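You operate a simulated robot arm through the tools that you are given. There is no shell and no other tool.

The job below is to be done with a simulated robot arm. You get a single attempt, and the scene is never put back.

Task
Scan slide R-42 at 4800 dpi.
Fine: load it, shut the scanner tray, slide the feed knob to Feed; watch the display; one scan; leave it loaded, the dial set and the scanner on.

Only the result counts: the job must be done as asked and must still hold three seconds after the hand-in. Knocking over, shifting, dropping, spilling or breaking anything else fails it.

Robot
A 6-joint arm with a two-finger gripper, fixed in place. Base frame: the origin is on the floor under the middle of its stand, x ahead of it, y to its left, z up. Readings come in m, degrees, newtons and seconds.
It reaches about 1.572 m from its shoulder. Its first joint turns from -166.0 to 166.0 degrees. Payload 2.45 kg.
Tool frame: the origin (TCP) lies between the finger pads and is the grasp point; the fingertips stand 0.02 m ahead of it; z points along the fingers, y is the line along which they close. The gripper opens to 0.14 m; its body begins 0.168 m behind the TCP.
Orientation is that of the tool frame in the base frame, as a unit quaternion [x, y, z, w]. With the fingers straight down and closing along the base's y, the tool's x points along the base's -x, its y along +y and its z along -z.

Tools
- The arm moves only by the tool move_arm. Its argument "series" is a list of rows, each a list of 3 entries, a list of its own where there are three numbers: the gripper command, from -1 (shut) to 1 (fully open), values between in proportion, then the shift along the tool's x, y, z in units of 20 mm (1.0 is 20 mm), then the turn, a rotation vector about the tool's x, y, z in units of 8 degrees (1.0 is 8 degrees). In form: [[grip, [tx, ty, tz], [ax, ay, az]], ...]. A call has 1 to 20 rows; each row shifts and turns the commanded pose from where the row before left it, along the tool's axes as they then stand. A call with a number of a shift or a turn outside -1 to 1 is refused whole. Rows are played at 5 a second. More than 0.05 m and 8.6 degrees between two rows, or a gripper value outside its range, and nothing of the call is played. A pose out of reach is approached as far as the arm can. The call stops where the force on the tool passes 40 N (or 10 N more than at its start, if that is more) or the arm is blocked; 0.2 s more then pass. Each finger travels about 0.045 m/s and halts on what it meets, pressing with about 29 N; the grip force reading is that of the motor and also rises with nothing between the fingers. The clock runs only during rows and for 0.2 s after the last one: add rows that do not move to give the fingers time. It gives the time, the measured TCP pose, the force on the tool (base axes), the opening and the grip force at its end, in the units of the frame above (readings bear some noise), with the torque about the TCP (base axes, N m) and any sound that the robot's microphone picked up.
- Cameras (640 x 400 px; columns grow to the right, rows downward): "scene" is fixed at [0.4008, -0.6501, 1.5395]; the picture's right is [0.55, -0.83, 0.00], its down [-0.48, -0.32, -0.82] and it looks along [0.68, 0.45, -0.57] (base axes); focal length 360 px, centre (320, 200). "wrist" rides on the gripper at [0.078, 0.011, -0.209] in the tool frame; the picture's right is [-0.14, 0.99, 0.00], its down [-0.92, -0.13, -0.37] and it looks along [-0.37, -0.05, 0.93] (tool axes); focal length 280 px, centre (320, 200). There is no depth. A picture from a camera that has moved, and an enlarged one, comes with that camera's place and axes in the base frame and with its lens.
- snapshot(camera): a new picture of that camera. The clock stands still meanwhile.
- enlarge(camera, box): a new picture of the part [left, top, right, bottom] of that camera's present view, enlarged. The clock stands still meanwhile.
- finish_job(): hands the job in; it is judged then, once.

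Nothing tells you positions but the pictures and the camera data. Unless the task says otherwise, let go and move clear before handing in.

The tools are called after ">>>" as a command line: name --argument value ..., lists and objects as JSON in quotes. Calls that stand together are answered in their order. move_arm: Moves the arm, as the interface text tells. Its arguments: {"type":"object","properties":{"series":{"type":"array","items":{"type":"array"}}},"required":["series"]} The other tools are called the same way: snapshot (camera) takes a picture; enlarge (camera, box) takes an enlarged picture of a part of a camera's view; finish_job () hands the job in.

At the start:

```text
time_s: 0.0
position: [0.7179, 0.0001, 1.1257]
tool_rot: [0.0, 1.0, 0.0, 0.0]
ft_force: [-0.4, 0.0, -0.3]
torque: [-0.03, 0.02, 0.0]
width: 0.1398
grasp_force: 0.0
```

scene: 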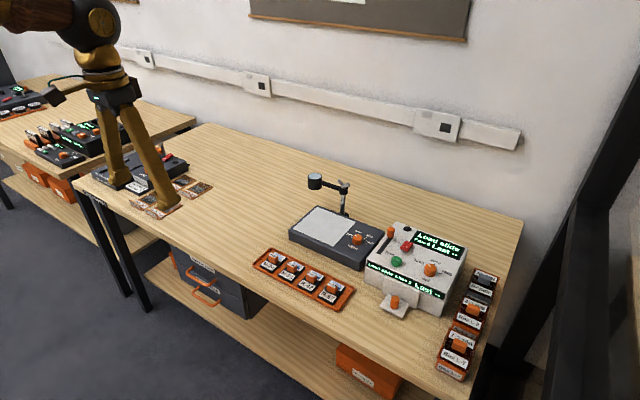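
wrist: 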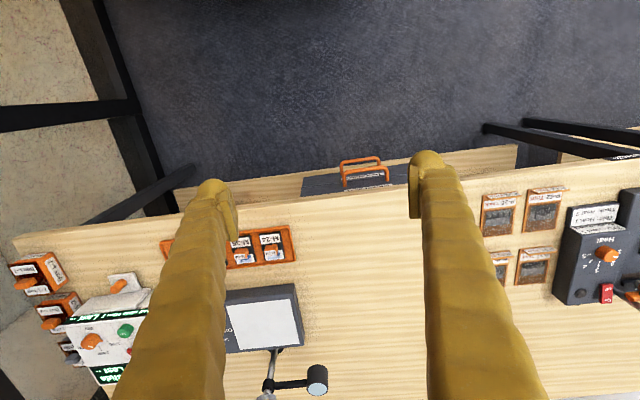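

I see a bench with a white device (display "Load slide"), a tray of slides, and several other devices. I will look closer at each before moving.

>>> enlarge --camera "scene" --box '[350, 210, 510, 390]'

>>> enlarge --camera "scene" --box '[240, 230, 370, 320]'

>>> enlarge --camera "scene" --box '[80, 130, 230, 230]'

>>> enlarge --camera "scene" --box '[270, 160, 400, 280]'

>>> enlarge --camera "scene" --box '[0, 70, 140, 190]'

```text
2.22 times, centred on (430, 300) of scene
camera zoom: at [0.4008, -0.6501, 1.5395], right [0.55, -0.83, 0.0], down [-0.48, -0.32, -0.82], along [0.68, 0.45, -0.57], focal length 799 px, centre (76, -22)
```

zoom: 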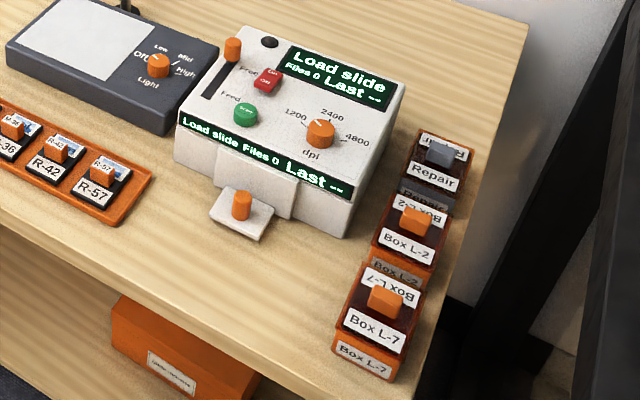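

```text
4.44 times, centred on (305, 275) of scene
camera zoom: at [0.4008, -0.6501, 1.5395], right [0.55, -0.83, 0.0], down [-0.48, -0.32, -0.82], along [0.68, 0.45, -0.57], focal length 1598 px, centre (387, -133)
```

zoom: 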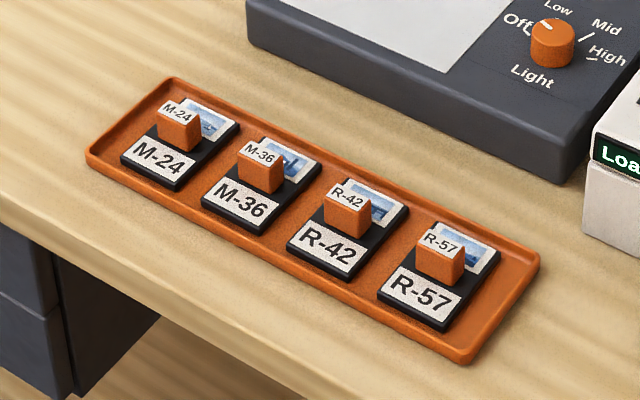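

```text
4.00 times, centred on (155, 180) of scene
camera zoom: at [0.4008, -0.6501, 1.5395], right [0.55, -0.83, 0.0], down [-0.48, -0.32, -0.82], along [0.68, 0.45, -0.57], focal length 1439 px, centre (980, 280)
```

zoom: 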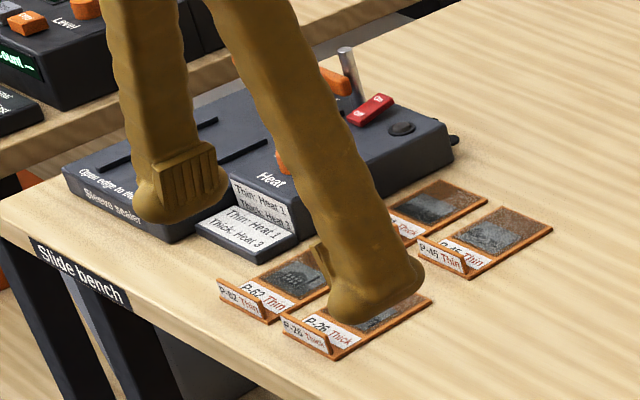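

```text
3.33 times, centred on (335, 220) of scene
camera zoom: at [0.4008, -0.6501, 1.5395], right [0.55, -0.83, 0.0], down [-0.48, -0.32, -0.82], along [0.68, 0.45, -0.57], focal length 1199 px, centre (270, 133)
```

zoom: 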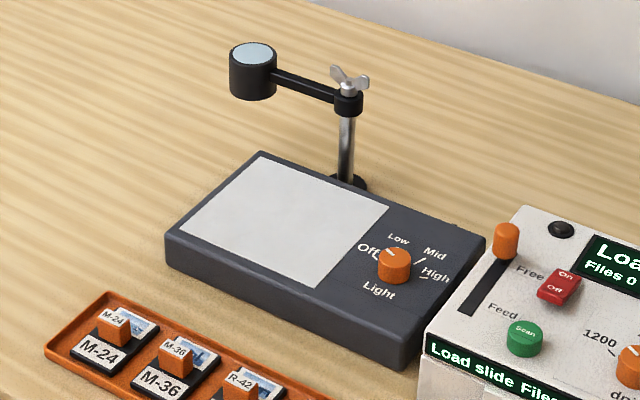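

```text
3.33 times, centred on (70, 130) of scene
camera zoom: at [0.4008, -0.6501, 1.5395], right [0.55, -0.83, 0.0], down [-0.48, -0.32, -0.82], along [0.68, 0.45, -0.57], focal length 1199 px, centre (1153, 433)
```

zoom: 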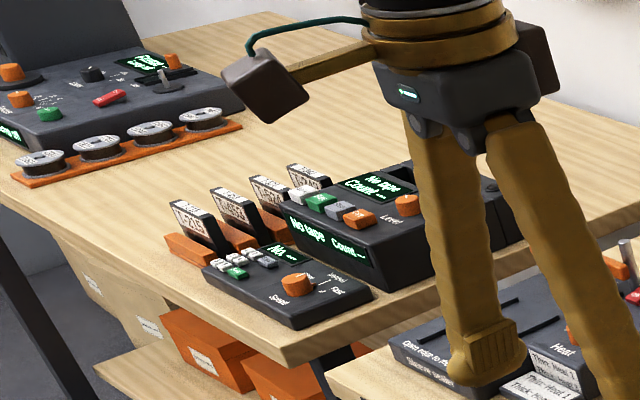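

The scanner is lit with "Load slide, Files 0". I zoom in further on its controls and tray.

>>> enlarge --camera "scene" --box '[375, 215, 465, 275]'

>>> enlarge --camera "scene" --box '[355, 255, 455, 325]'

>>> enlarge --camera "wrist" --box '[0, 220, 220, 400]'

>>> enlarge --camera "wrist" --box '[150, 200, 430, 400]'

```text
6.67 times, centred on (420, 245) of scene
camera zoom: at [0.4008, -0.6501, 1.5395], right [0.55, -0.83, 0.0], down [-0.48, -0.32, -0.82], along [0.68, 0.45, -0.57], focal length 2398 px, centre (-347, -100)
```

zoom: 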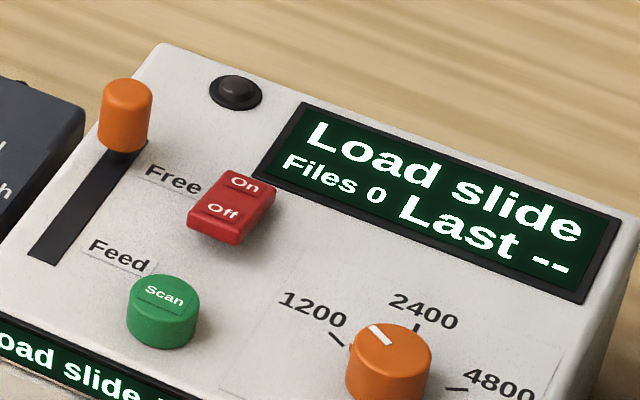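

```text
5.71 times, centred on (405, 290) of scene
camera zoom: at [0.4008, -0.6501, 1.5395], right [0.55, -0.83, 0.0], down [-0.48, -0.32, -0.82], along [0.68, 0.45, -0.57], focal length 2055 px, centre (-166, -314)
```

zoom: 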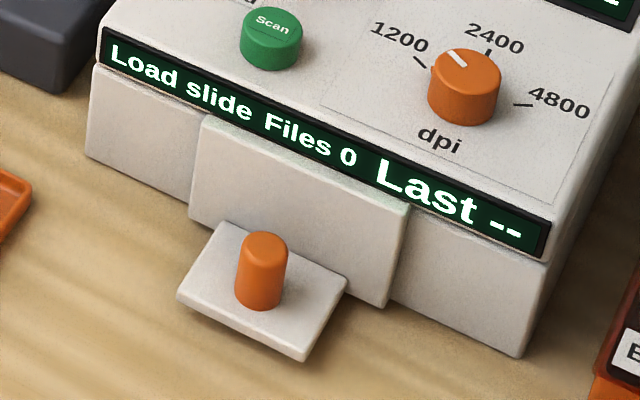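

```text
2.22 times, centred on (110, 310) of wrist
camera zoom: at [0.6396, 0.01, 1.3355], right [0.14, 0.99, 0.0], down [0.92, -0.13, 0.37], along [0.37, -0.05, -0.93], focal length 623 px, centre (787, -44)
```

zoom: 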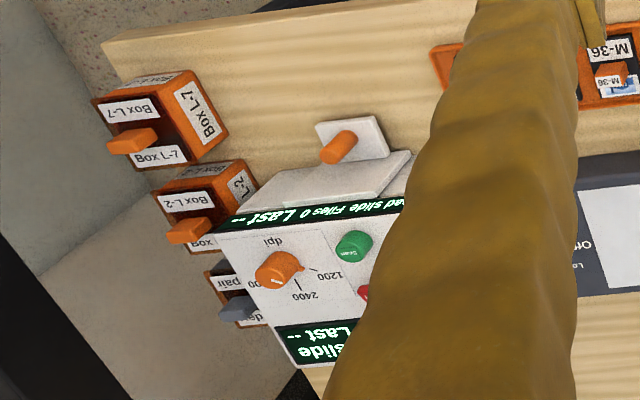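

```text
2.00 times, centred on (290, 300) of wrist
camera zoom: at [0.6396, 0.01, 1.3355], right [0.14, 0.99, 0.0], down [0.92, -0.13, 0.37], along [0.37, -0.05, -0.93], focal length 561 px, centre (380, 0)
```

zoom: 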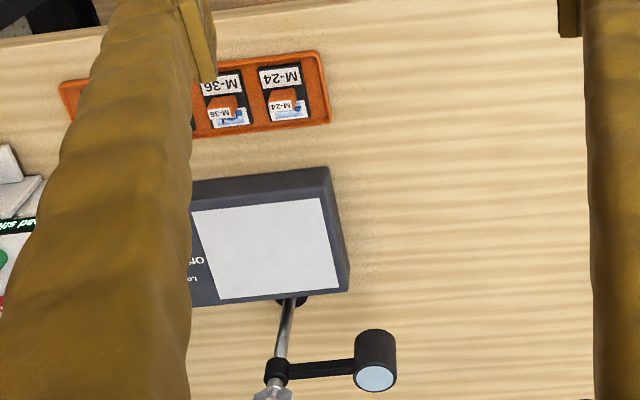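

The tray appears to be a small drawer at the scanner's front with an orange knob; the bench top is at about z 0.80 and slide M-24 at about (0.92, -0.14). I'll move high above toward the scanner to look at it with the wrist camera.

>>> move_arm --series '[[1, [-0.3, -1, 0], [0, 0, 0]], [1, [-0.3, -1, 0], [0, 0, 0]], [1, [-0.3, -1, 0], [0, 0, 0]], [1, [-0.3, -1, 0], [0, 0, 0]], [1, [-0.3, -1, 0], [0, 0, 0]], [1, [-0.3, -1, 0], [0, 0, 0]], [1, [-0.3, -1, 0], [0, 0, 0]], [1, [-0.3, -1, 0], [0, 0, 0]], [1, [-0.3, -1, 0], [0, 0, 0]], [1, [-0.3, -1, 0], [0, 0, 0]], [1, [-0.3, -1, 0], [0, 0, 0]], [1, [-0.3, -1, 0], [0, 0, 0]], [1, [-0.3, -1, 0], [0, 0, 0]], [1, [-0.3, -1, 0], [0, 0, 0]], [1, [-0.3, -1, 0], [0, 0, 0]], [1, [-0.3, -1, 0], [0, 0, 0]], [1, [-0.3, -1, 0], [0, 0, 0]], [1, [-0.3, -1, 0], [0, 0, 0]], [1, [-0.3, -1, 0], [0, 0, 0]], [1, [-0.3, -1, 0], [0, 0, 0]]]'

```text
time_s: 4.2
position: [0.838, -0.3996, 1.1254]
tool_rot: [0.0, 1.0, 0.0, 0.0]
ft_force: [0.4, 0.4, 0.0]
torque: [0.01, 0.0, -0.02]
width: 0.14
grasp_force: 0.1
```

The arm moved as planned. Now I look with the wrist camera.

>>> snapshot --camera "wrist"

>>> snapshot --camera "scene"

```text
taken
camera wrist: at [0.7592, -0.3894, 1.3352], right [0.14, 0.99, 0.0], down [0.92, -0.13, 0.37], along [0.37, -0.05, -0.93], focal length 280 px, centre (320, 200)
```

wrist: 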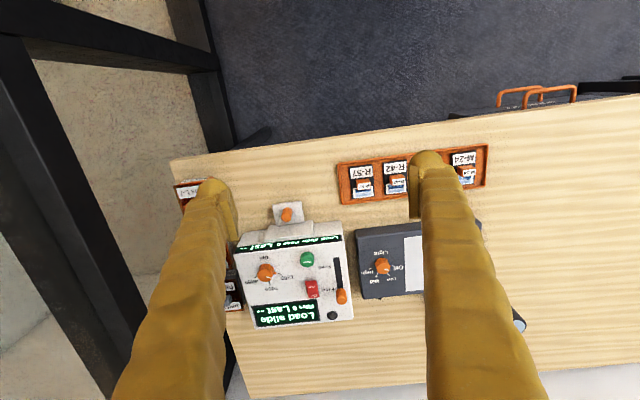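

```text
taken
```

scene: 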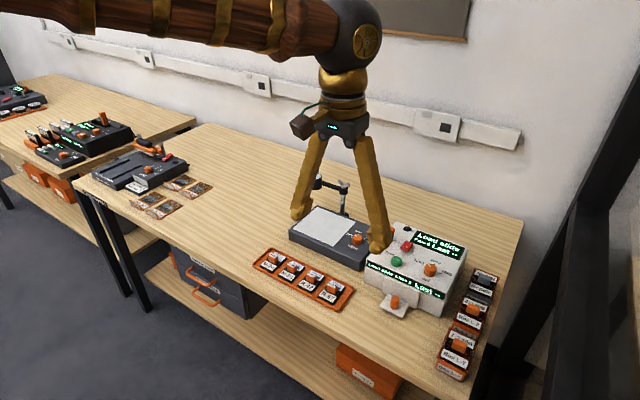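

The slides' row and the scanner are now visible from above. I enlarge both.

>>> enlarge --camera "wrist" --box '[230, 190, 370, 335]'

>>> enlarge --camera "wrist" --box '[330, 135, 500, 215]'

```text
2.76 times, centred on (300, 262) of wrist
camera zoom: at [0.7592, -0.3894, 1.3352], right [0.14, 0.99, 0.0], down [0.92, -0.13, 0.37], along [0.37, -0.05, -0.93], focal length 774 px, centre (375, 28)
```

zoom: 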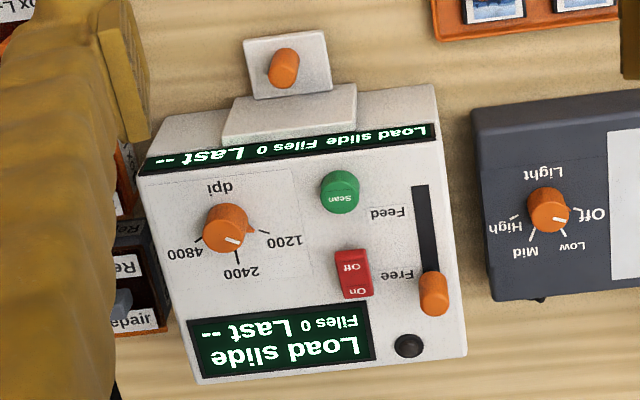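

```text
3.76 times, centred on (415, 175) of wrist
camera zoom: at [0.7592, -0.3894, 1.3352], right [0.14, 0.99, 0.0], down [0.92, -0.13, 0.37], along [0.37, -0.05, -0.93], focal length 1056 px, centre (-38, 294)
```

zoom: 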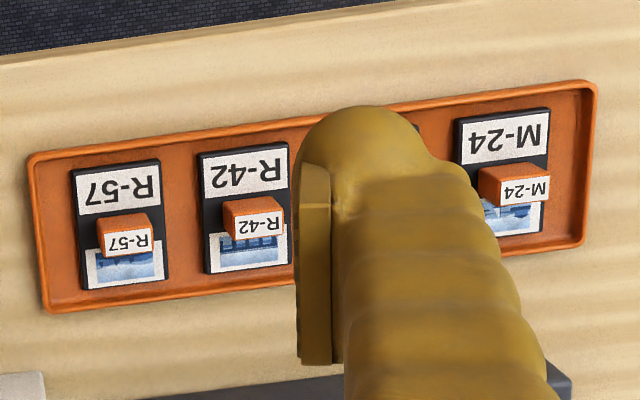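

The scanner stands square to the base axes; the tray knob top is at about (0.975, -0.485, 0.86), with the feed knob at Free. I move above the tray knob with the gripper partly closed and check again.

>>> move_arm --series '[[0, [-0.84, -0.54, 0.78], [0, 0, 0]], [0, [-0.84, -0.54, 0.78], [0, 0, 0]], [0, [-0.84, -0.54, 0.78], [0, 0, 0]], [0, [-0.84, -0.54, 0.78], [0, 0, 0]], [0, [-0.84, -0.54, 0.78], [0, 0, 0]], [0, [-0.84, -0.54, 0.78], [0, 0, 0]], [0, [-0.84, -0.54, 0.78], [0, 0, 0]], [0, [-0.84, -0.54, 0.78], [0, 0, 0]], [0, [0, 0, 0], [0, 0, 0]]]'

>>> snapshot --camera "wrist"

>>> snapshot --camera "scene"

```text
time_s: 6.2
position: [0.9733, -0.4874, 1.0017]
tool_rot: [-0.001, 1.0, -0.001, 0.0]
ft_force: [-0.3, 0.3, -0.6]
torque: [-0.03, 0.03, 0.02]
width: 0.0702
grasp_force: 0.1
```

```text
taken
camera wrist: at [0.8943, -0.4777, 1.2111], right [0.14, 0.99, 0.0], down [0.92, -0.13, 0.37], along [0.37, -0.05, -0.93], focal length 280 px, centre (320, 200)
```

wrist: 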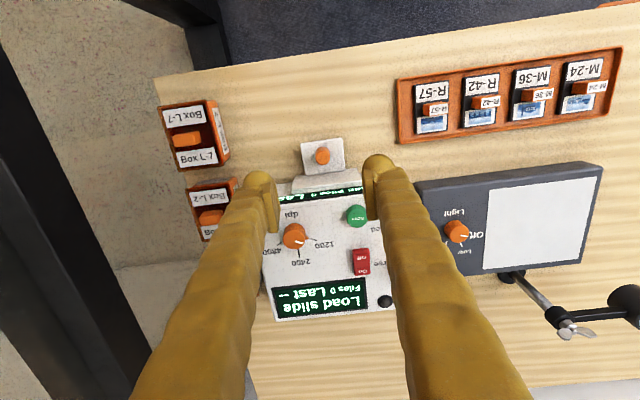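

```text
taken
```

scene: 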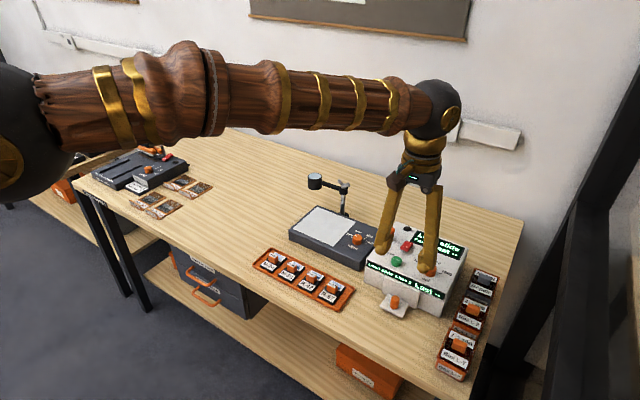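

The gripper hangs above the front of the scanner. I zoom on the knob, slides and the finger geometry.

>>> enlarge --camera "wrist" --box '[230, 120, 420, 240]'

>>> enlarge --camera "wrist" --box '[390, 40, 630, 190]'

>>> enlarge --camera "scene" --box '[360, 200, 460, 330]'

```text
3.33 times, centred on (325, 180) of wrist
camera zoom: at [0.8943, -0.4777, 1.2111], right [0.14, 0.99, 0.0], down [0.92, -0.13, 0.37], along [0.37, -0.05, -0.93], focal length 935 px, centre (303, 267)
```

zoom: 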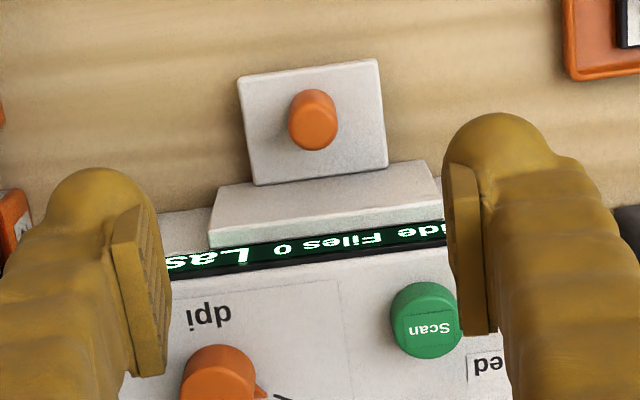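

```text
2.67 times, centred on (510, 115) of wrist
camera zoom: at [0.8943, -0.4777, 1.2111], right [0.14, 0.99, 0.0], down [0.92, -0.13, 0.37], along [0.37, -0.05, -0.93], focal length 748 px, centre (-187, 427)
```

zoom: 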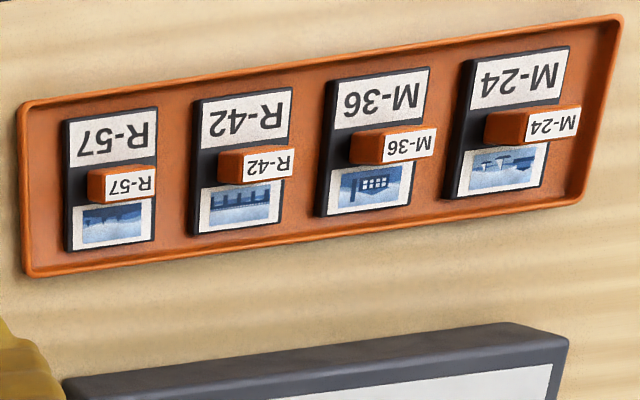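

```text
3.08 times, centred on (410, 265) of scene
camera zoom: at [0.4008, -0.6501, 1.5395], right [0.55, -0.83, 0.0], down [-0.48, -0.32, -0.82], along [0.68, 0.45, -0.57], focal length 1107 px, centre (43, 0)
```

zoom: 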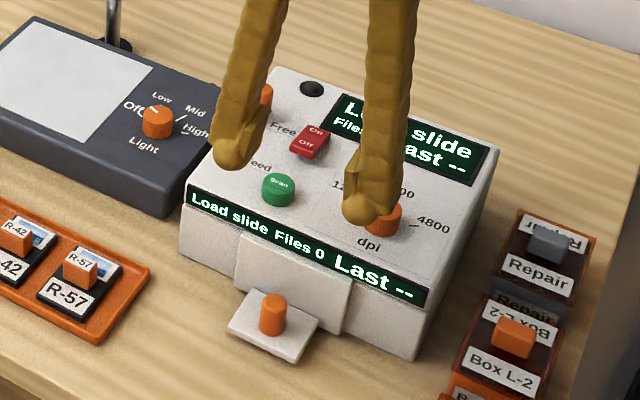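

The knob top is at about (0.977, -0.486, 0.858), 19 mm wide, on a lip at z ≈ 0.83. I descend over it with the fingers open 70 mm, then check.

>>> move_arm --series '[[0, [0, 0.1, 1], [0, 0, 0]], [0, [0, 0, 1], [0, 0, 0]], [0, [0, 0, 1], [0, 0, 0]], [0, [0, 0, 1], [0, 0, 0]], [0, [0, 0, 1], [0, 0, 0]], [0, [0, 0, 1], [0, 0, 0]], [0, [0, 0, 0.6], [0, 0, 0]], [0, [0, 0, 0.5], [0, 0, 0]], [0, [0, 0, 0], [0, 0, 0]]]'

>>> snapshot --camera "wrist"

>>> enlarge --camera "scene" --box '[340, 240, 460, 330]'

```text
time_s: 8.2
position: [0.9731, -0.4846, 0.86]
tool_rot: [0.001, 1.0, 0.0, 0.0]
ft_force: [-0.7, 0.9, 0.4]
torque: [0.02, 0.03, -0.01]
width: 0.0697
grasp_force: 0.0
```

```text
taken
camera wrist: at [0.8949, -0.4739, 1.069], right [0.14, 0.99, 0.0], down [0.92, -0.13, 0.37], along [0.37, -0.05, -0.93], focal length 280 px, centre (320, 200)
```

wrist: 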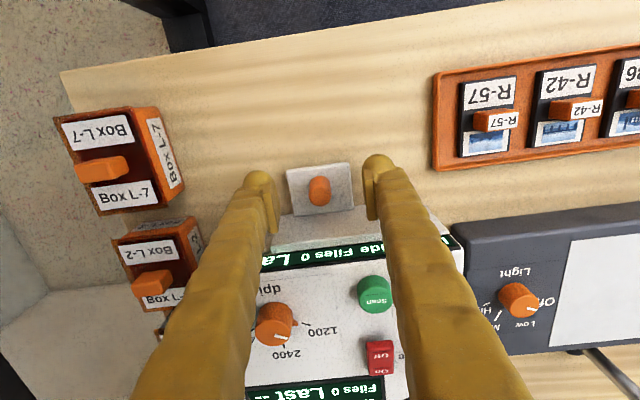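

```text
4.44 times, centred on (400, 285) of scene
camera zoom: at [0.4008, -0.6501, 1.5395], right [0.55, -0.83, 0.0], down [-0.48, -0.32, -0.82], along [0.68, 0.45, -0.57], focal length 1598 px, centre (-36, -178)
```

zoom: 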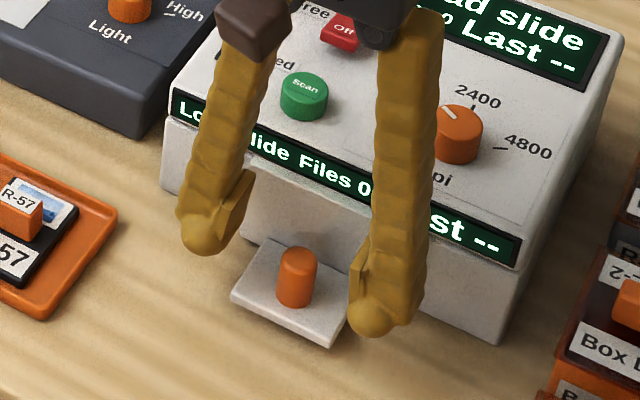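

The knob sits between the pads. I close on it.

>>> move_arm --series '[[-1, [0, 0, 0.1], [0, 0, 0]], [-1, [0, 0, 0], [0, 0, 0]], [-1, [0, 0, 0], [0, 0, 0]], [-1, [0, 0, 0], [0, 0, 0]], [-1, [0, 0, 0], [0, 0, 0]]]'

>>> enlarge --camera "scene" --box '[340, 240, 460, 330]'

```text
time_s: 9.3
position: [0.9744, -0.4856, 0.8633]
tool_rot: [0.0, 1.0, -0.002, 0.004]
ft_force: [-0.2, 1.8, 11.6]
torque: [0.07, -0.03, 0.04]
width: 0.0059
grasp_force: 21.8
stopped in row 5: the force on the tool passed its limit at 45 N (the readings are from after the stop); the commanded pose is now the measured one
```

```text
4.44 times, centred on (400, 285) of scene
camera zoom: at [0.4008, -0.6501, 1.5395], right [0.55, -0.83, 0.0], down [-0.48, -0.32, -0.82], along [0.68, 0.45, -0.57], focal length 1598 px, centre (-36, -178)
```

zoom: 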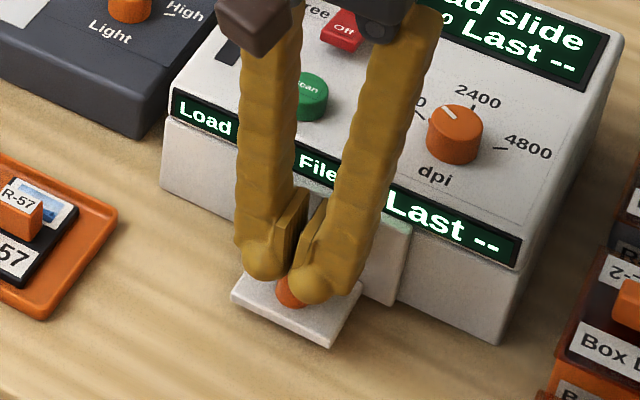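

The fingertips closed above the knob: it is shorter than I took it to be. I open again, rise a little and measure more carefully.

>>> move_arm --series '[[0, [0, 0, -0.3], [0, 0, 0]], [0, [0, 0, 0], [0, 0, 0]], [0, [0, 0, 0], [0, 0, 0]], [0, [0, 0, 0], [0, 0, 0]]]'

>>> enlarge --camera "wrist" --box '[230, 120, 420, 240]'

>>> enlarge --camera "scene" --box '[360, 260, 440, 320]'

```text
time_s: 10.3
position: [0.9729, -0.4856, 0.8683]
tool_rot: [-0.001, 1.0, -0.001, 0.003]
ft_force: [0.3, 0.2, 0.0]
torque: [0.01, 0.0, 0.05]
width: 0.07
grasp_force: 0.1
```

```text
3.33 times, centred on (325, 180) of wrist
camera zoom: at [0.894, -0.4742, 1.0769], right [0.14, 0.99, 0.0], down [0.92, -0.13, 0.37], along [0.37, -0.05, -0.93], focal length 935 px, centre (303, 267)
```

zoom: 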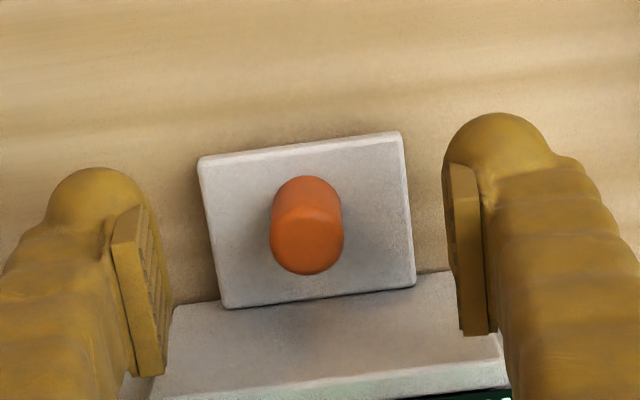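

```text
6.67 times, centred on (400, 290) of scene
camera zoom: at [0.4008, -0.6501, 1.5395], right [0.55, -0.83, 0.0], down [-0.48, -0.32, -0.82], along [0.68, 0.45, -0.57], focal length 2398 px, centre (-213, -400)
```

zoom: 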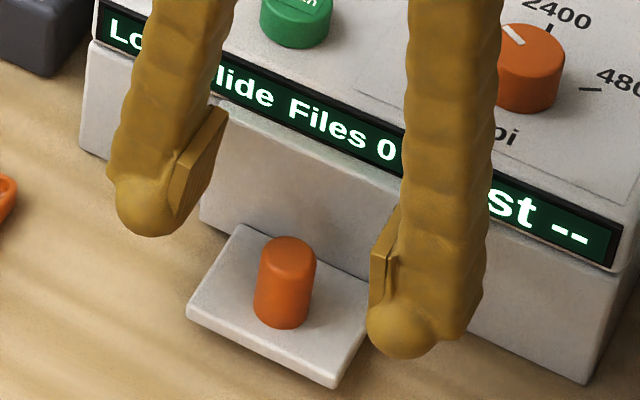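

Re-measured: knob top ≈ z 0.845, knob at x ≈ 0.98, lip top ≈ z 0.812–0.82. I go lower, with the fingers straddling the knob, watching the force.

>>> move_arm --series '[[-0.3, [-0.2, 0, 0], [0, 0, 0]], [-0.3, [0, 0, 0.4], [0, 0, 0]], [-0.3, [0, 0, 0.4], [0, 0, 0]], [-0.3, [0, 0, 0.3], [0, 0, 0]], [-0.3, [0, 0, 0.2], [0, 0, 0]], [-0.3, [0, 0, 0], [0, 0, 0]]]'

>>> enlarge --camera "scene" --box '[360, 260, 440, 320]'

>>> enlarge --camera "wrist" --box '[230, 120, 420, 240]'

```text
time_s: 11.7
position: [0.9783, -0.4862, 0.8428]
tool_rot: [0.0, 1.0, -0.001, 0.003]
ft_force: [0.4, 0.4, -0.4]
torque: [0.0, 0.0, -0.02]
width: 0.0488
grasp_force: 0.0
```

```text
6.67 times, centred on (400, 290) of scene
camera zoom: at [0.4008, -0.6501, 1.5395], right [0.55, -0.83, 0.0], down [-0.48, -0.32, -0.82], along [0.68, 0.45, -0.57], focal length 2398 px, centre (-213, -400)
```

zoom: 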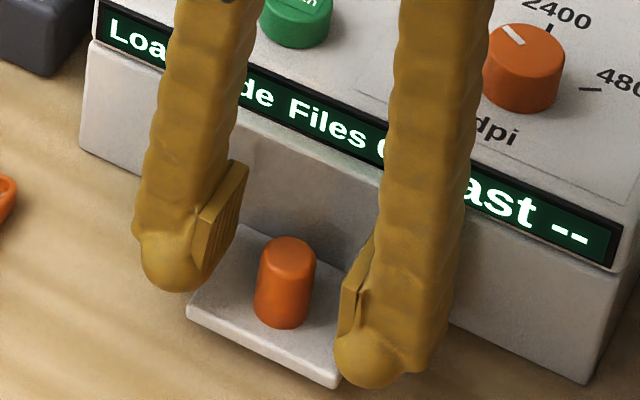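

```text
3.33 times, centred on (325, 180) of wrist
camera zoom: at [0.898, -0.4748, 1.0507], right [0.14, 0.99, 0.0], down [0.92, -0.13, 0.37], along [0.37, -0.05, -0.93], focal length 935 px, centre (303, 267)
```

zoom: 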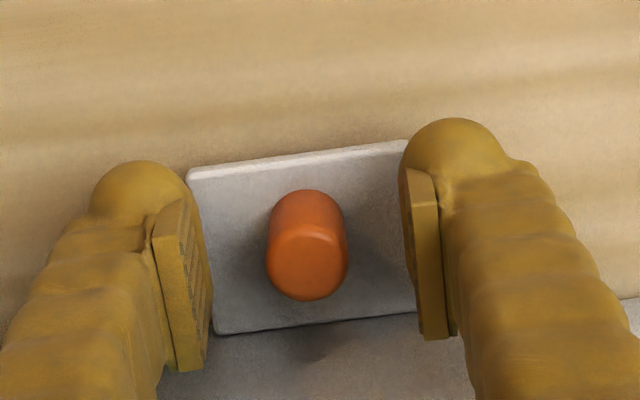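

The pads now flank the upper part of the knob without contact. I go 5 mm lower and close.

>>> move_arm --series '[[-0.3, [0, 0, 0.15], [0, 0, 0]], [-0.3, [0, 0, 0.15], [0, 0, 0]], [-0.3, [0, 0, 0], [0, 0, 0]]]'

```text
time_s: 12.5
position: [0.9783, -0.4856, 0.8354]
tool_rot: [0.0, 1.0, -0.002, 0.003]
ft_force: [-0.4, 0.1, 0.5]
torque: [0.01, -0.02, 0.02]
width: 0.0492
grasp_force: 0.0
```

No contact yet; now I close on the knob.

>>> move_arm --series '[[-1, [0, 0, 0], [0, 0, 0]], [-1, [0, 0, 0], [0, 0, 0]], [-1, [0, 0, 0], [0, 0, 0]], [-1, [0, 0, 0], [0, 0, 0]]]'

>>> enlarge --camera "scene" --box '[360, 260, 440, 320]'

```text
time_s: 13.5
position: [0.9793, -0.4847, 0.836]
tool_rot: [0.0, 1.0, -0.001, 0.003]
ft_force: [0.7, 11.8, 8.5]
torque: [0.2, -0.03, 0.05]
width: 0.0183
grasp_force: 43.4
```

```text
6.67 times, centred on (400, 290) of scene
camera zoom: at [0.4008, -0.6501, 1.5395], right [0.55, -0.83, 0.0], down [-0.48, -0.32, -0.82], along [0.68, 0.45, -0.57], focal length 2398 px, centre (-213, -400)
```

zoom: 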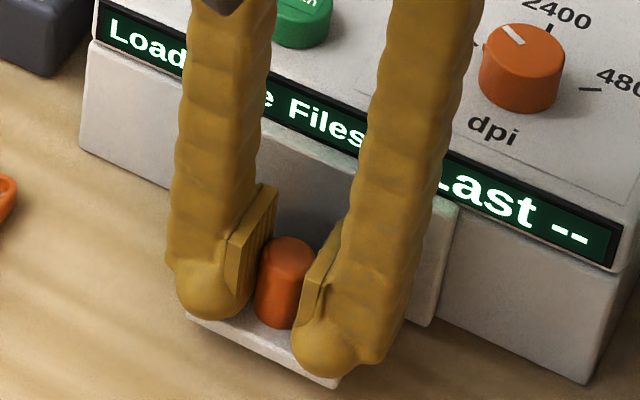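

The knob is gripped (width 18 mm). I pull the tray gently toward the robot.

>>> move_arm --series '[[-1, [0, 0.04, 0], [0, 0, 0]], [-1, [0.25, 0, 0], [0, 0, 0]], [-1, [0.25, 0, 0], [0, 0, 0]], [-1, [0.25, 0, 0], [0, 0, 0]], [-1, [0.25, 0, 0], [0, 0, 0]], [-1, [0, 0, 0], [0, 0, 0]]]'

>>> enlarge --camera "scene" --box '[340, 240, 460, 330]'

```text
time_s: 14.9
position: [0.9582, -0.4852, 0.8352]
tool_rot: [-0.001, 1.0, -0.001, 0.002]
ft_force: [0.0, -1.0, 0.6]
torque: [0.04, -0.1, 0.04]
width: 0.0182
grasp_force: 43.6
```

```text
4.44 times, centred on (400, 285) of scene
camera zoom: at [0.4008, -0.6501, 1.5395], right [0.55, -0.83, 0.0], down [-0.48, -0.32, -0.82], along [0.68, 0.45, -0.57], focal length 1598 px, centre (-36, -178)
```

zoom: 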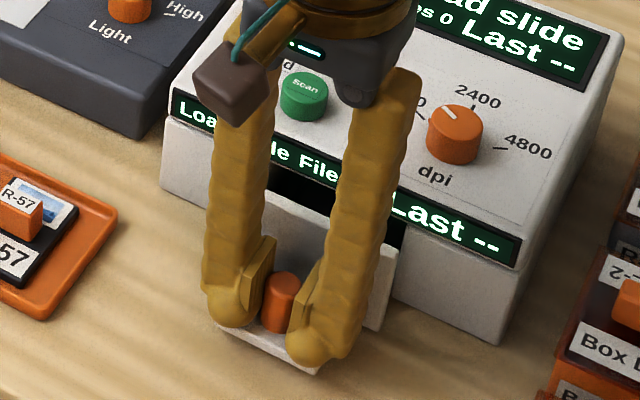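

The tray slides out with its front plate. I keep pulling until it stops.

>>> move_arm --series '[[-1, [0.25, 0, 0], [0, 0, 0]], [-1, [0.25, 0, 0], [0, 0, 0]], [-1, [0.25, 0, 0], [0, 0, 0]], [-1, [0.25, 0, 0], [0, 0, 0]], [-1, [0.25, 0, 0], [0, 0, 0]], [-1, [0.25, 0, 0], [0, 0, 0]], [-1, [0.25, 0, 0], [0, 0, 0]], [-1, [0.25, 0, 0], [0, 0, 0]], [-1, [0, 0, 0], [0, 0, 0]]]'

>>> snapshot --camera "wrist"

>>> enlarge --camera "scene" --box '[340, 240, 460, 330]'

```text
time_s: 16.9
position: [0.9178, -0.4855, 0.8351]
tool_rot: [0.0, 1.0, -0.002, 0.003]
ft_force: [-0.6, -30.0, 7.3]
torque: [-0.29, 0.12, -0.09]
width: 0.0184
grasp_force: 44.0
```

```text
taken
camera wrist: at [0.8385, -0.4739, 1.0451], right [0.14, 0.99, 0.0], down [0.92, -0.13, 0.37], along [0.37, -0.05, -0.93], focal length 280 px, centre (320, 200)
```

wrist: 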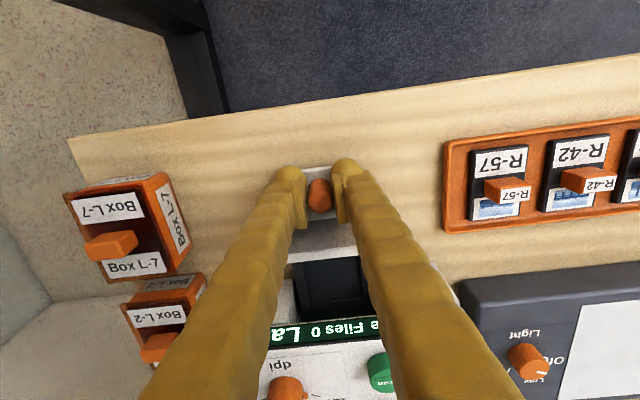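

```text
4.44 times, centred on (400, 285) of scene
camera zoom: at [0.4008, -0.6501, 1.5395], right [0.55, -0.83, 0.0], down [-0.48, -0.32, -0.82], along [0.68, 0.45, -0.57], focal length 1598 px, centre (-36, -178)
```

zoom: 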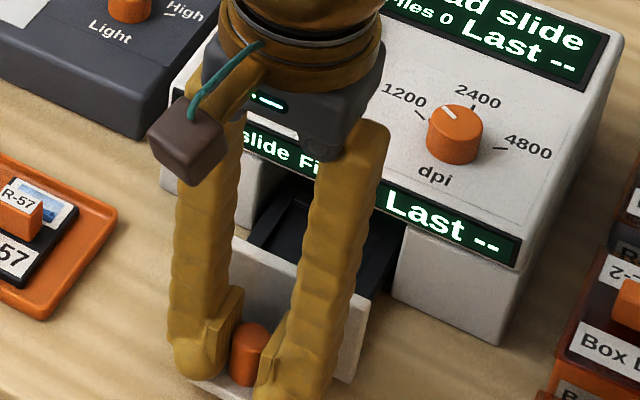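

The tray is out about 60 mm and a dark slot/pocket is showing; the side force says the tray runs slightly toward -y as it comes out. I relieve that and continue pulling.

>>> move_arm --series '[[-1, [0, -0.09, 0], [0, 0, 0]], [-1, [0.2, -0.01, 0], [0, 0, 0]], [-1, [0.2, -0.01, 0], [0, 0, 0]], [-1, [0.2, -0.01, 0], [0, 0, 0]], [-1, [0, 0, 0], [0, 0, 0]]]'

>>> snapshot --camera "wrist"

```text
time_s: 18.1
position: [0.9062, -0.4857, 0.8354]
tool_rot: [0.001, 1.0, -0.001, 0.002]
ft_force: [-0.2, 35.5, 19.0]
torque: [0.44, -0.2, 0.06]
width: 0.0184
grasp_force: 43.7
```

```text
taken
camera wrist: at [0.8273, -0.4747, 1.0451], right [0.14, 0.99, 0.0], down [0.92, -0.13, 0.37], along [0.37, -0.05, -0.93], focal length 280 px, centre (320, 200)
```

wrist: 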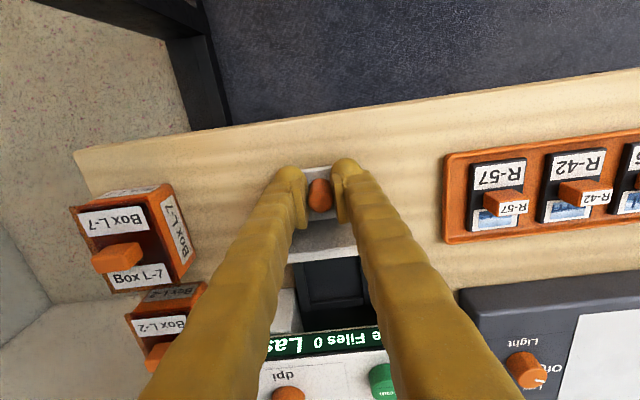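

The side force reversed, so the tray runs nearly straight; I correct by about 1 mm and continue pulling.

>>> move_arm --series '[[-1, [0, 0.055, 0], [0, 0, 0]], [-1, [0.2, 0, 0], [0, 0, 0]], [-1, [0.2, 0, 0], [0, 0, 0]], [-1, [0.2, 0, 0], [0, 0, 0]], [-1, [0, 0, 0], [0, 0, 0]]]'

>>> enlarge --camera "scene" --box '[330, 230, 470, 335]'

```text
time_s: 19.3
position: [0.8956, -0.4848, 0.8351]
tool_rot: [0.0, 1.0, -0.001, 0.003]
ft_force: [-0.8, 39.1, 23.5]
torque: [0.58, 0.32, 0.12]
width: 0.0186
grasp_force: 43.1
```

```text
3.81 times, centred on (400, 282) of scene
camera zoom: at [0.4008, -0.6501, 1.5395], right [0.55, -0.83, 0.0], down [-0.48, -0.32, -0.82], along [0.68, 0.45, -0.57], focal length 1370 px, centre (15, -114)
```

zoom: 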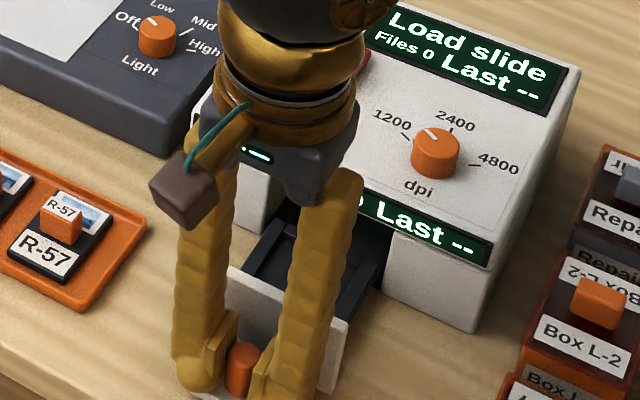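

Side force is still 39 N; I ease it off by shifting +y slightly without pulling, then see.

>>> move_arm --series '[[-1, [0, 0.04, 0], [0, 0, 0]], [-1, [0, 0.03, 0], [0, 0, 0]], [-1, [0, 0, 0], [0, 0, 0]]]'

```text
time_s: 20.1
position: [0.8951, -0.485, 0.8359]
tool_rot: [0.0, 1.0, -0.002, 0.002]
ft_force: [-1.1, 8.6, 13.8]
torque: [0.19, 0.03, 0.0]
width: 0.0186
grasp_force: 43.6
```

Force is relieved. I pull a little further to find the end stop.

>>> move_arm --series '[[-1, [0.2, 0.01, 0], [0, 0, 0]], [-1, [0.2, 0, 0], [0, 0, 0]], [-1, [0.2, 0, 0], [0, 0, 0]], [-1, [0, 0, 0], [0, 0, 0]]]'

>>> snapshot --camera "wrist"

```text
time_s: 21.0
position: [0.8851, -0.4849, 0.8348]
tool_rot: [0.0, 1.0, -0.004, 0.006]
ft_force: [10.9, -2.9, -5.2]
torque: [0.11, -0.29, 0.07]
width: 0.0184
grasp_force: 43.3
stopped in row 4: the force on the tool passed its limit at 42 N (the readings are from after the stop); the commanded pose is now the measured one
```

```text
taken
camera wrist: at [0.8043, -0.4734, 1.0445], right [0.14, 0.99, 0.0], down [0.92, -0.12, 0.38], along [0.38, -0.06, -0.92], focal length 280 px, centre (320, 200)
```

wrist: 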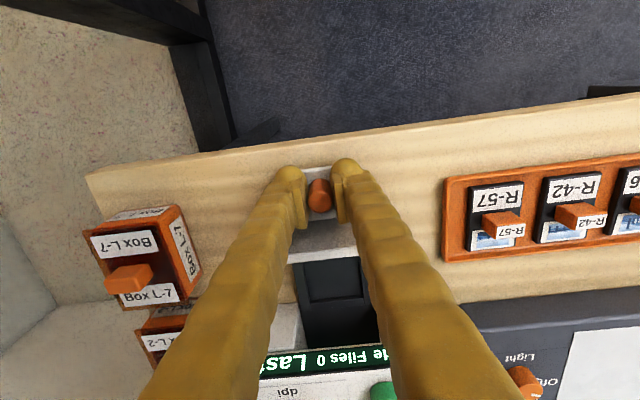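

The tray hit its end stop at about 94 mm of travel. I open the gripper and rise to inspect the pocket.

>>> move_arm --series '[[-0.2, [-0.05, 0, 0], [0, 0, 0]], [-0.2, [0, 0, 0], [0, 0, 0]], [-0.2, [0, 0, 0], [0, 0, 0]], [-0.2, [0, 0, -0.5], [0, 0, 0]], [-0.2, [0, 0, -1], [0, 0, 0]], [-0.2, [0, 0, -1], [0, 0, 0]], [-0.2, [0, 0, -1], [0, 0, 0]], [-0.2, [0, 0, -1], [0, 0, 0]], [0.5, [0, 0, -1], [0, 0, 0]], [0.5, [0, 0, -1], [0, 0, 0]], [0.5, [0, 0, -1], [0, 0, 0]], [0.5, [0, 0, -0.5], [0, 0, 0]], [0.5, [0, 0, 0], [0, 0, 0]]]'

>>> snapshot --camera "wrist"

>>> snapshot --camera "scene"

```text
time_s: 23.8
position: [0.8839, -0.4827, 0.9965]
tool_rot: [0.0, 1.0, -0.002, 0.006]
ft_force: [0.4, 0.0, 0.5]
torque: [0.01, -0.05, -0.03]
width: 0.105
grasp_force: 0.1
```

```text
taken
camera wrist: at [0.8033, -0.4717, 1.2051], right [0.14, 0.99, 0.0], down [0.92, -0.13, 0.38], along [0.38, -0.06, -0.93], focal length 280 px, centre (320, 200)
```

wrist: 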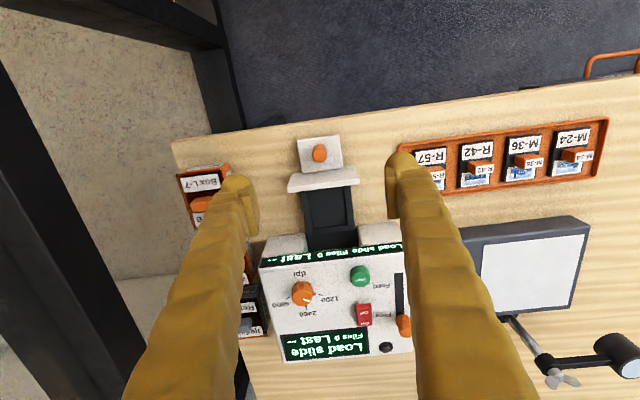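

```text
taken
```

scene: 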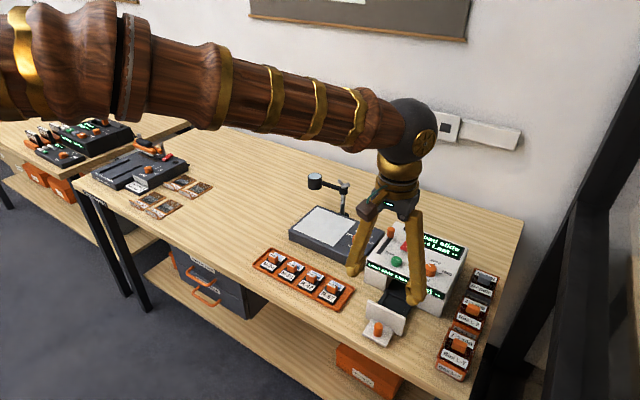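

The tray is open, showing a dark pocket between front plate and scanner. I zoom in on it from both cameras.

>>> enlarge --camera "wrist" --box '[260, 120, 400, 260]'

>>> enlarge --camera "scene" --box '[345, 260, 445, 350]'

>>> enlarge --camera "wrist" --box '[380, 110, 620, 260]'

```text
2.86 times, centred on (330, 190) of wrist
camera zoom: at [0.8033, -0.4717, 1.2051], right [0.14, 0.99, 0.0], down [0.92, -0.13, 0.38], along [0.38, -0.06, -0.93], focal length 801 px, centre (291, 229)
```

zoom: 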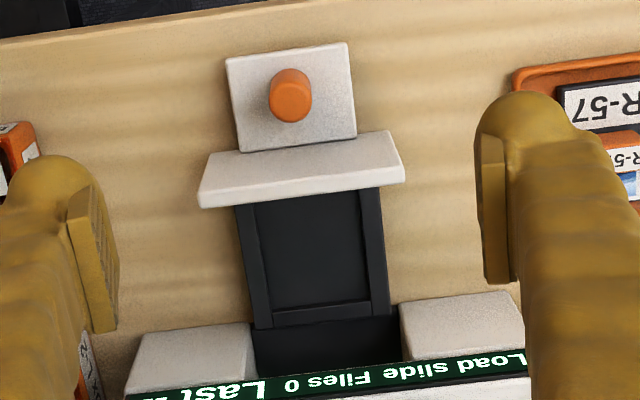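

```text
4.44 times, centred on (395, 305) of scene
camera zoom: at [0.4008, -0.6501, 1.5395], right [0.55, -0.83, 0.0], down [-0.48, -0.32, -0.82], along [0.68, 0.45, -0.57], focal length 1598 px, centre (-13, -267)
```

zoom: 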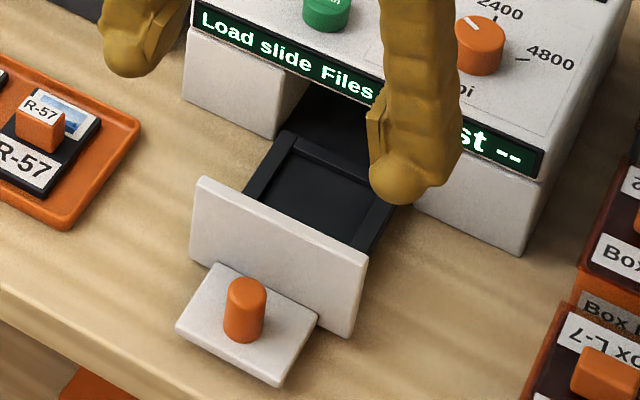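

```text
2.67 times, centred on (500, 185) of wrist
camera zoom: at [0.8033, -0.4717, 1.2051], right [0.14, 0.99, 0.0], down [0.92, -0.13, 0.38], along [0.38, -0.06, -0.93], focal length 748 px, centre (-160, 240)
```

zoom: 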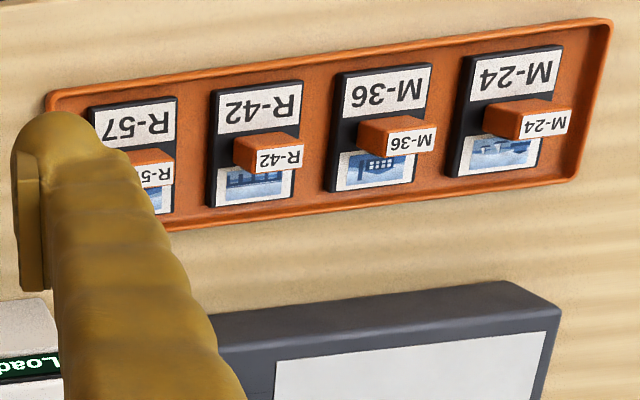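

I can see a pocket with side rails and a rear bar behind the tray's front plate. I zoom further for measurements.

>>> enlarge --camera "wrist" --box '[285, 155, 375, 245]'

>>> enlarge --camera "scene" --box '[375, 280, 435, 330]'

>>> enlarge --camera "wrist" --box '[440, 120, 530, 200]'

>>> enlarge --camera "scene" --box '[250, 240, 360, 315]'

```text
4.44 times, centred on (330, 200) of wrist
camera zoom: at [0.8033, -0.4717, 1.2051], right [0.14, 0.99, 0.0], down [0.92, -0.13, 0.38], along [0.38, -0.06, -0.93], focal length 1246 px, centre (276, 200)
```

zoom: 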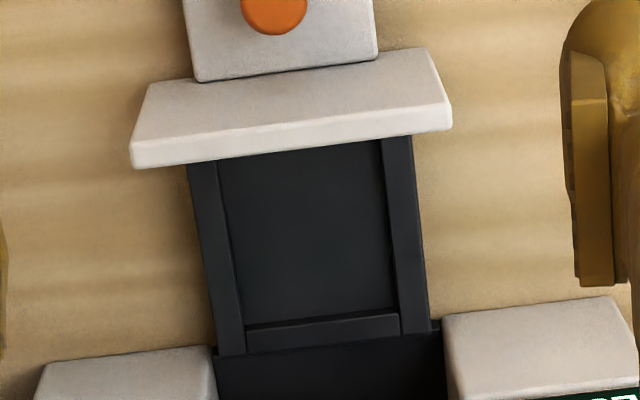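

```text
8.00 times, centred on (405, 305) of scene
camera zoom: at [0.4008, -0.6501, 1.5395], right [0.55, -0.83, 0.0], down [-0.48, -0.32, -0.82], along [0.68, 0.45, -0.57], focal length 2877 px, centre (-360, -640)
```

zoom: 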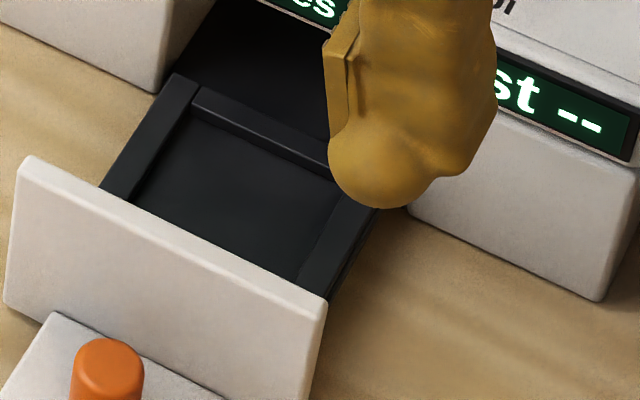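

```text
5.00 times, centred on (485, 160) of wrist
camera zoom: at [0.8033, -0.4717, 1.2051], right [0.14, 0.99, 0.0], down [0.92, -0.13, 0.38], along [0.38, -0.06, -0.93], focal length 1402 px, centre (-505, 400)
```

zoom: 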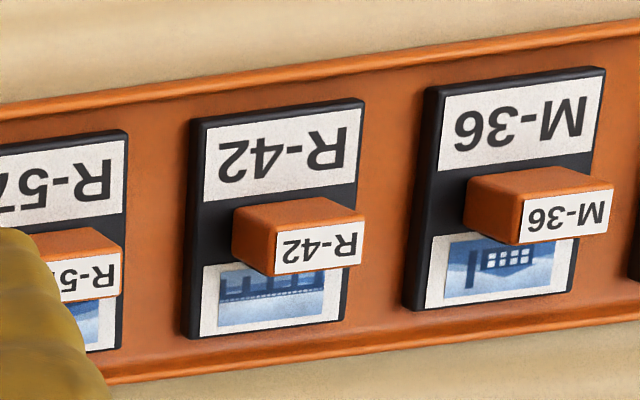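

```text
5.33 times, centred on (305, 278) of scene
camera zoom: at [0.4008, -0.6501, 1.5395], right [0.55, -0.83, 0.0], down [-0.48, -0.32, -0.82], along [0.68, 0.45, -0.57], focal length 1918 px, centre (400, -213)
```

zoom: 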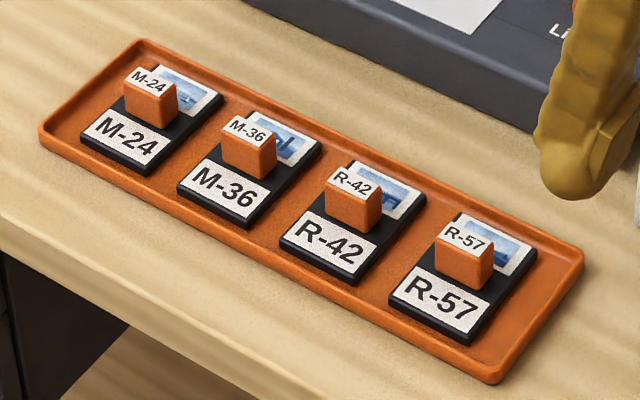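

Estimates: pocket y from -0.512 to -0.458, rear bar at x ≈ 1.007; slide R-42 centred at about (0.939, -0.266), tab top at z ≈ 0.84. I move the camera directly above the pocket to see behind the front plate.

>>> move_arm --series '[[0.5, [0, 0, -1], [0, 0.08, 0]], [0.5, [0, 0, -1], [0, 0, 0]], [0.5, [0, 0, -1], [0, 0, 0]], [0.5, [-1, 0, -0.5], [0, 0, 0]], [0.5, [-1, 0, 0], [0, 0, 0]], [0.5, [-1, 0, 0], [0, 0, 0]], [0.5, [-1, 0, 0], [0, 0, 0]], [0.5, [-1, 0, 0], [0, 0, 0]], [0.5, [-1, 0, 0], [0, 0, 0]], [0.5, [-1, 0, 0], [0, 0, 0]], [0.5, [-1, 0, 0], [0, 0, 0]], [0.5, [0, 0, 0], [0, 0, 0]]]'

>>> snapshot --camera "wrist"

>>> enlarge --camera "wrist" --box '[270, 30, 380, 150]'

>>> enlarge --camera "wrist" --box '[240, 130, 420, 290]'

```text
time_s: 26.4
position: [1.043, -0.4845, 1.0661]
tool_rot: [0.0, 1.0, -0.002, 0.0]
ft_force: [0.2, 0.1, 0.0]
torque: [0.0, -0.02, 0.03]
width: 0.105
grasp_force: 0.0
```

```text
taken
camera wrist: at [0.9657, -0.4735, 1.2752], right [0.14, 0.99, -0.01], down [0.92, -0.13, 0.37], along [0.36, -0.06, -0.93], focal length 280 px, centre (320, 200)
```

wrist: 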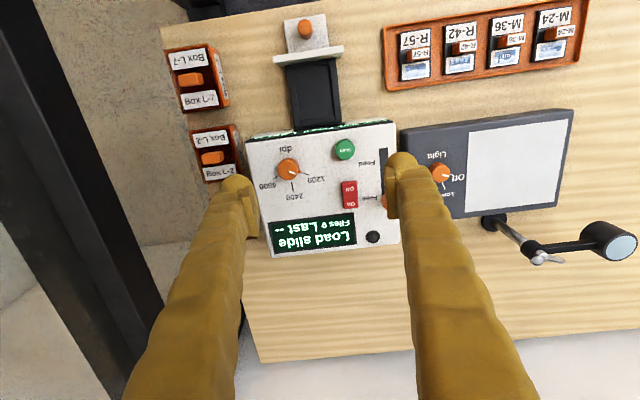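

```text
3.33 times, centred on (325, 90) of wrist
camera zoom: at [0.9657, -0.4735, 1.2752], right [0.14, 0.99, -0.01], down [0.92, -0.13, 0.37], along [0.36, -0.06, -0.93], focal length 935 px, centre (303, 567)
```

zoom: 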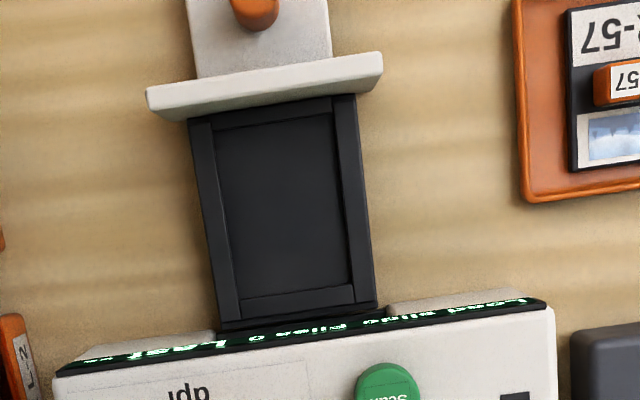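

```text
2.50 times, centred on (330, 210) of wrist
camera zoom: at [0.9657, -0.4735, 1.2752], right [0.14, 0.99, -0.01], down [0.92, -0.13, 0.37], along [0.36, -0.06, -0.93], focal length 701 px, centre (295, 175)
```

zoom: 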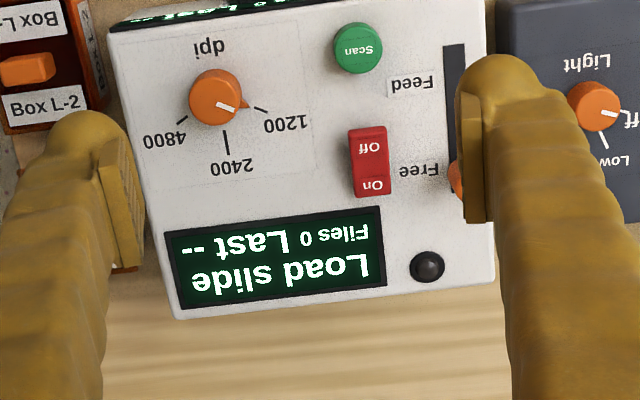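

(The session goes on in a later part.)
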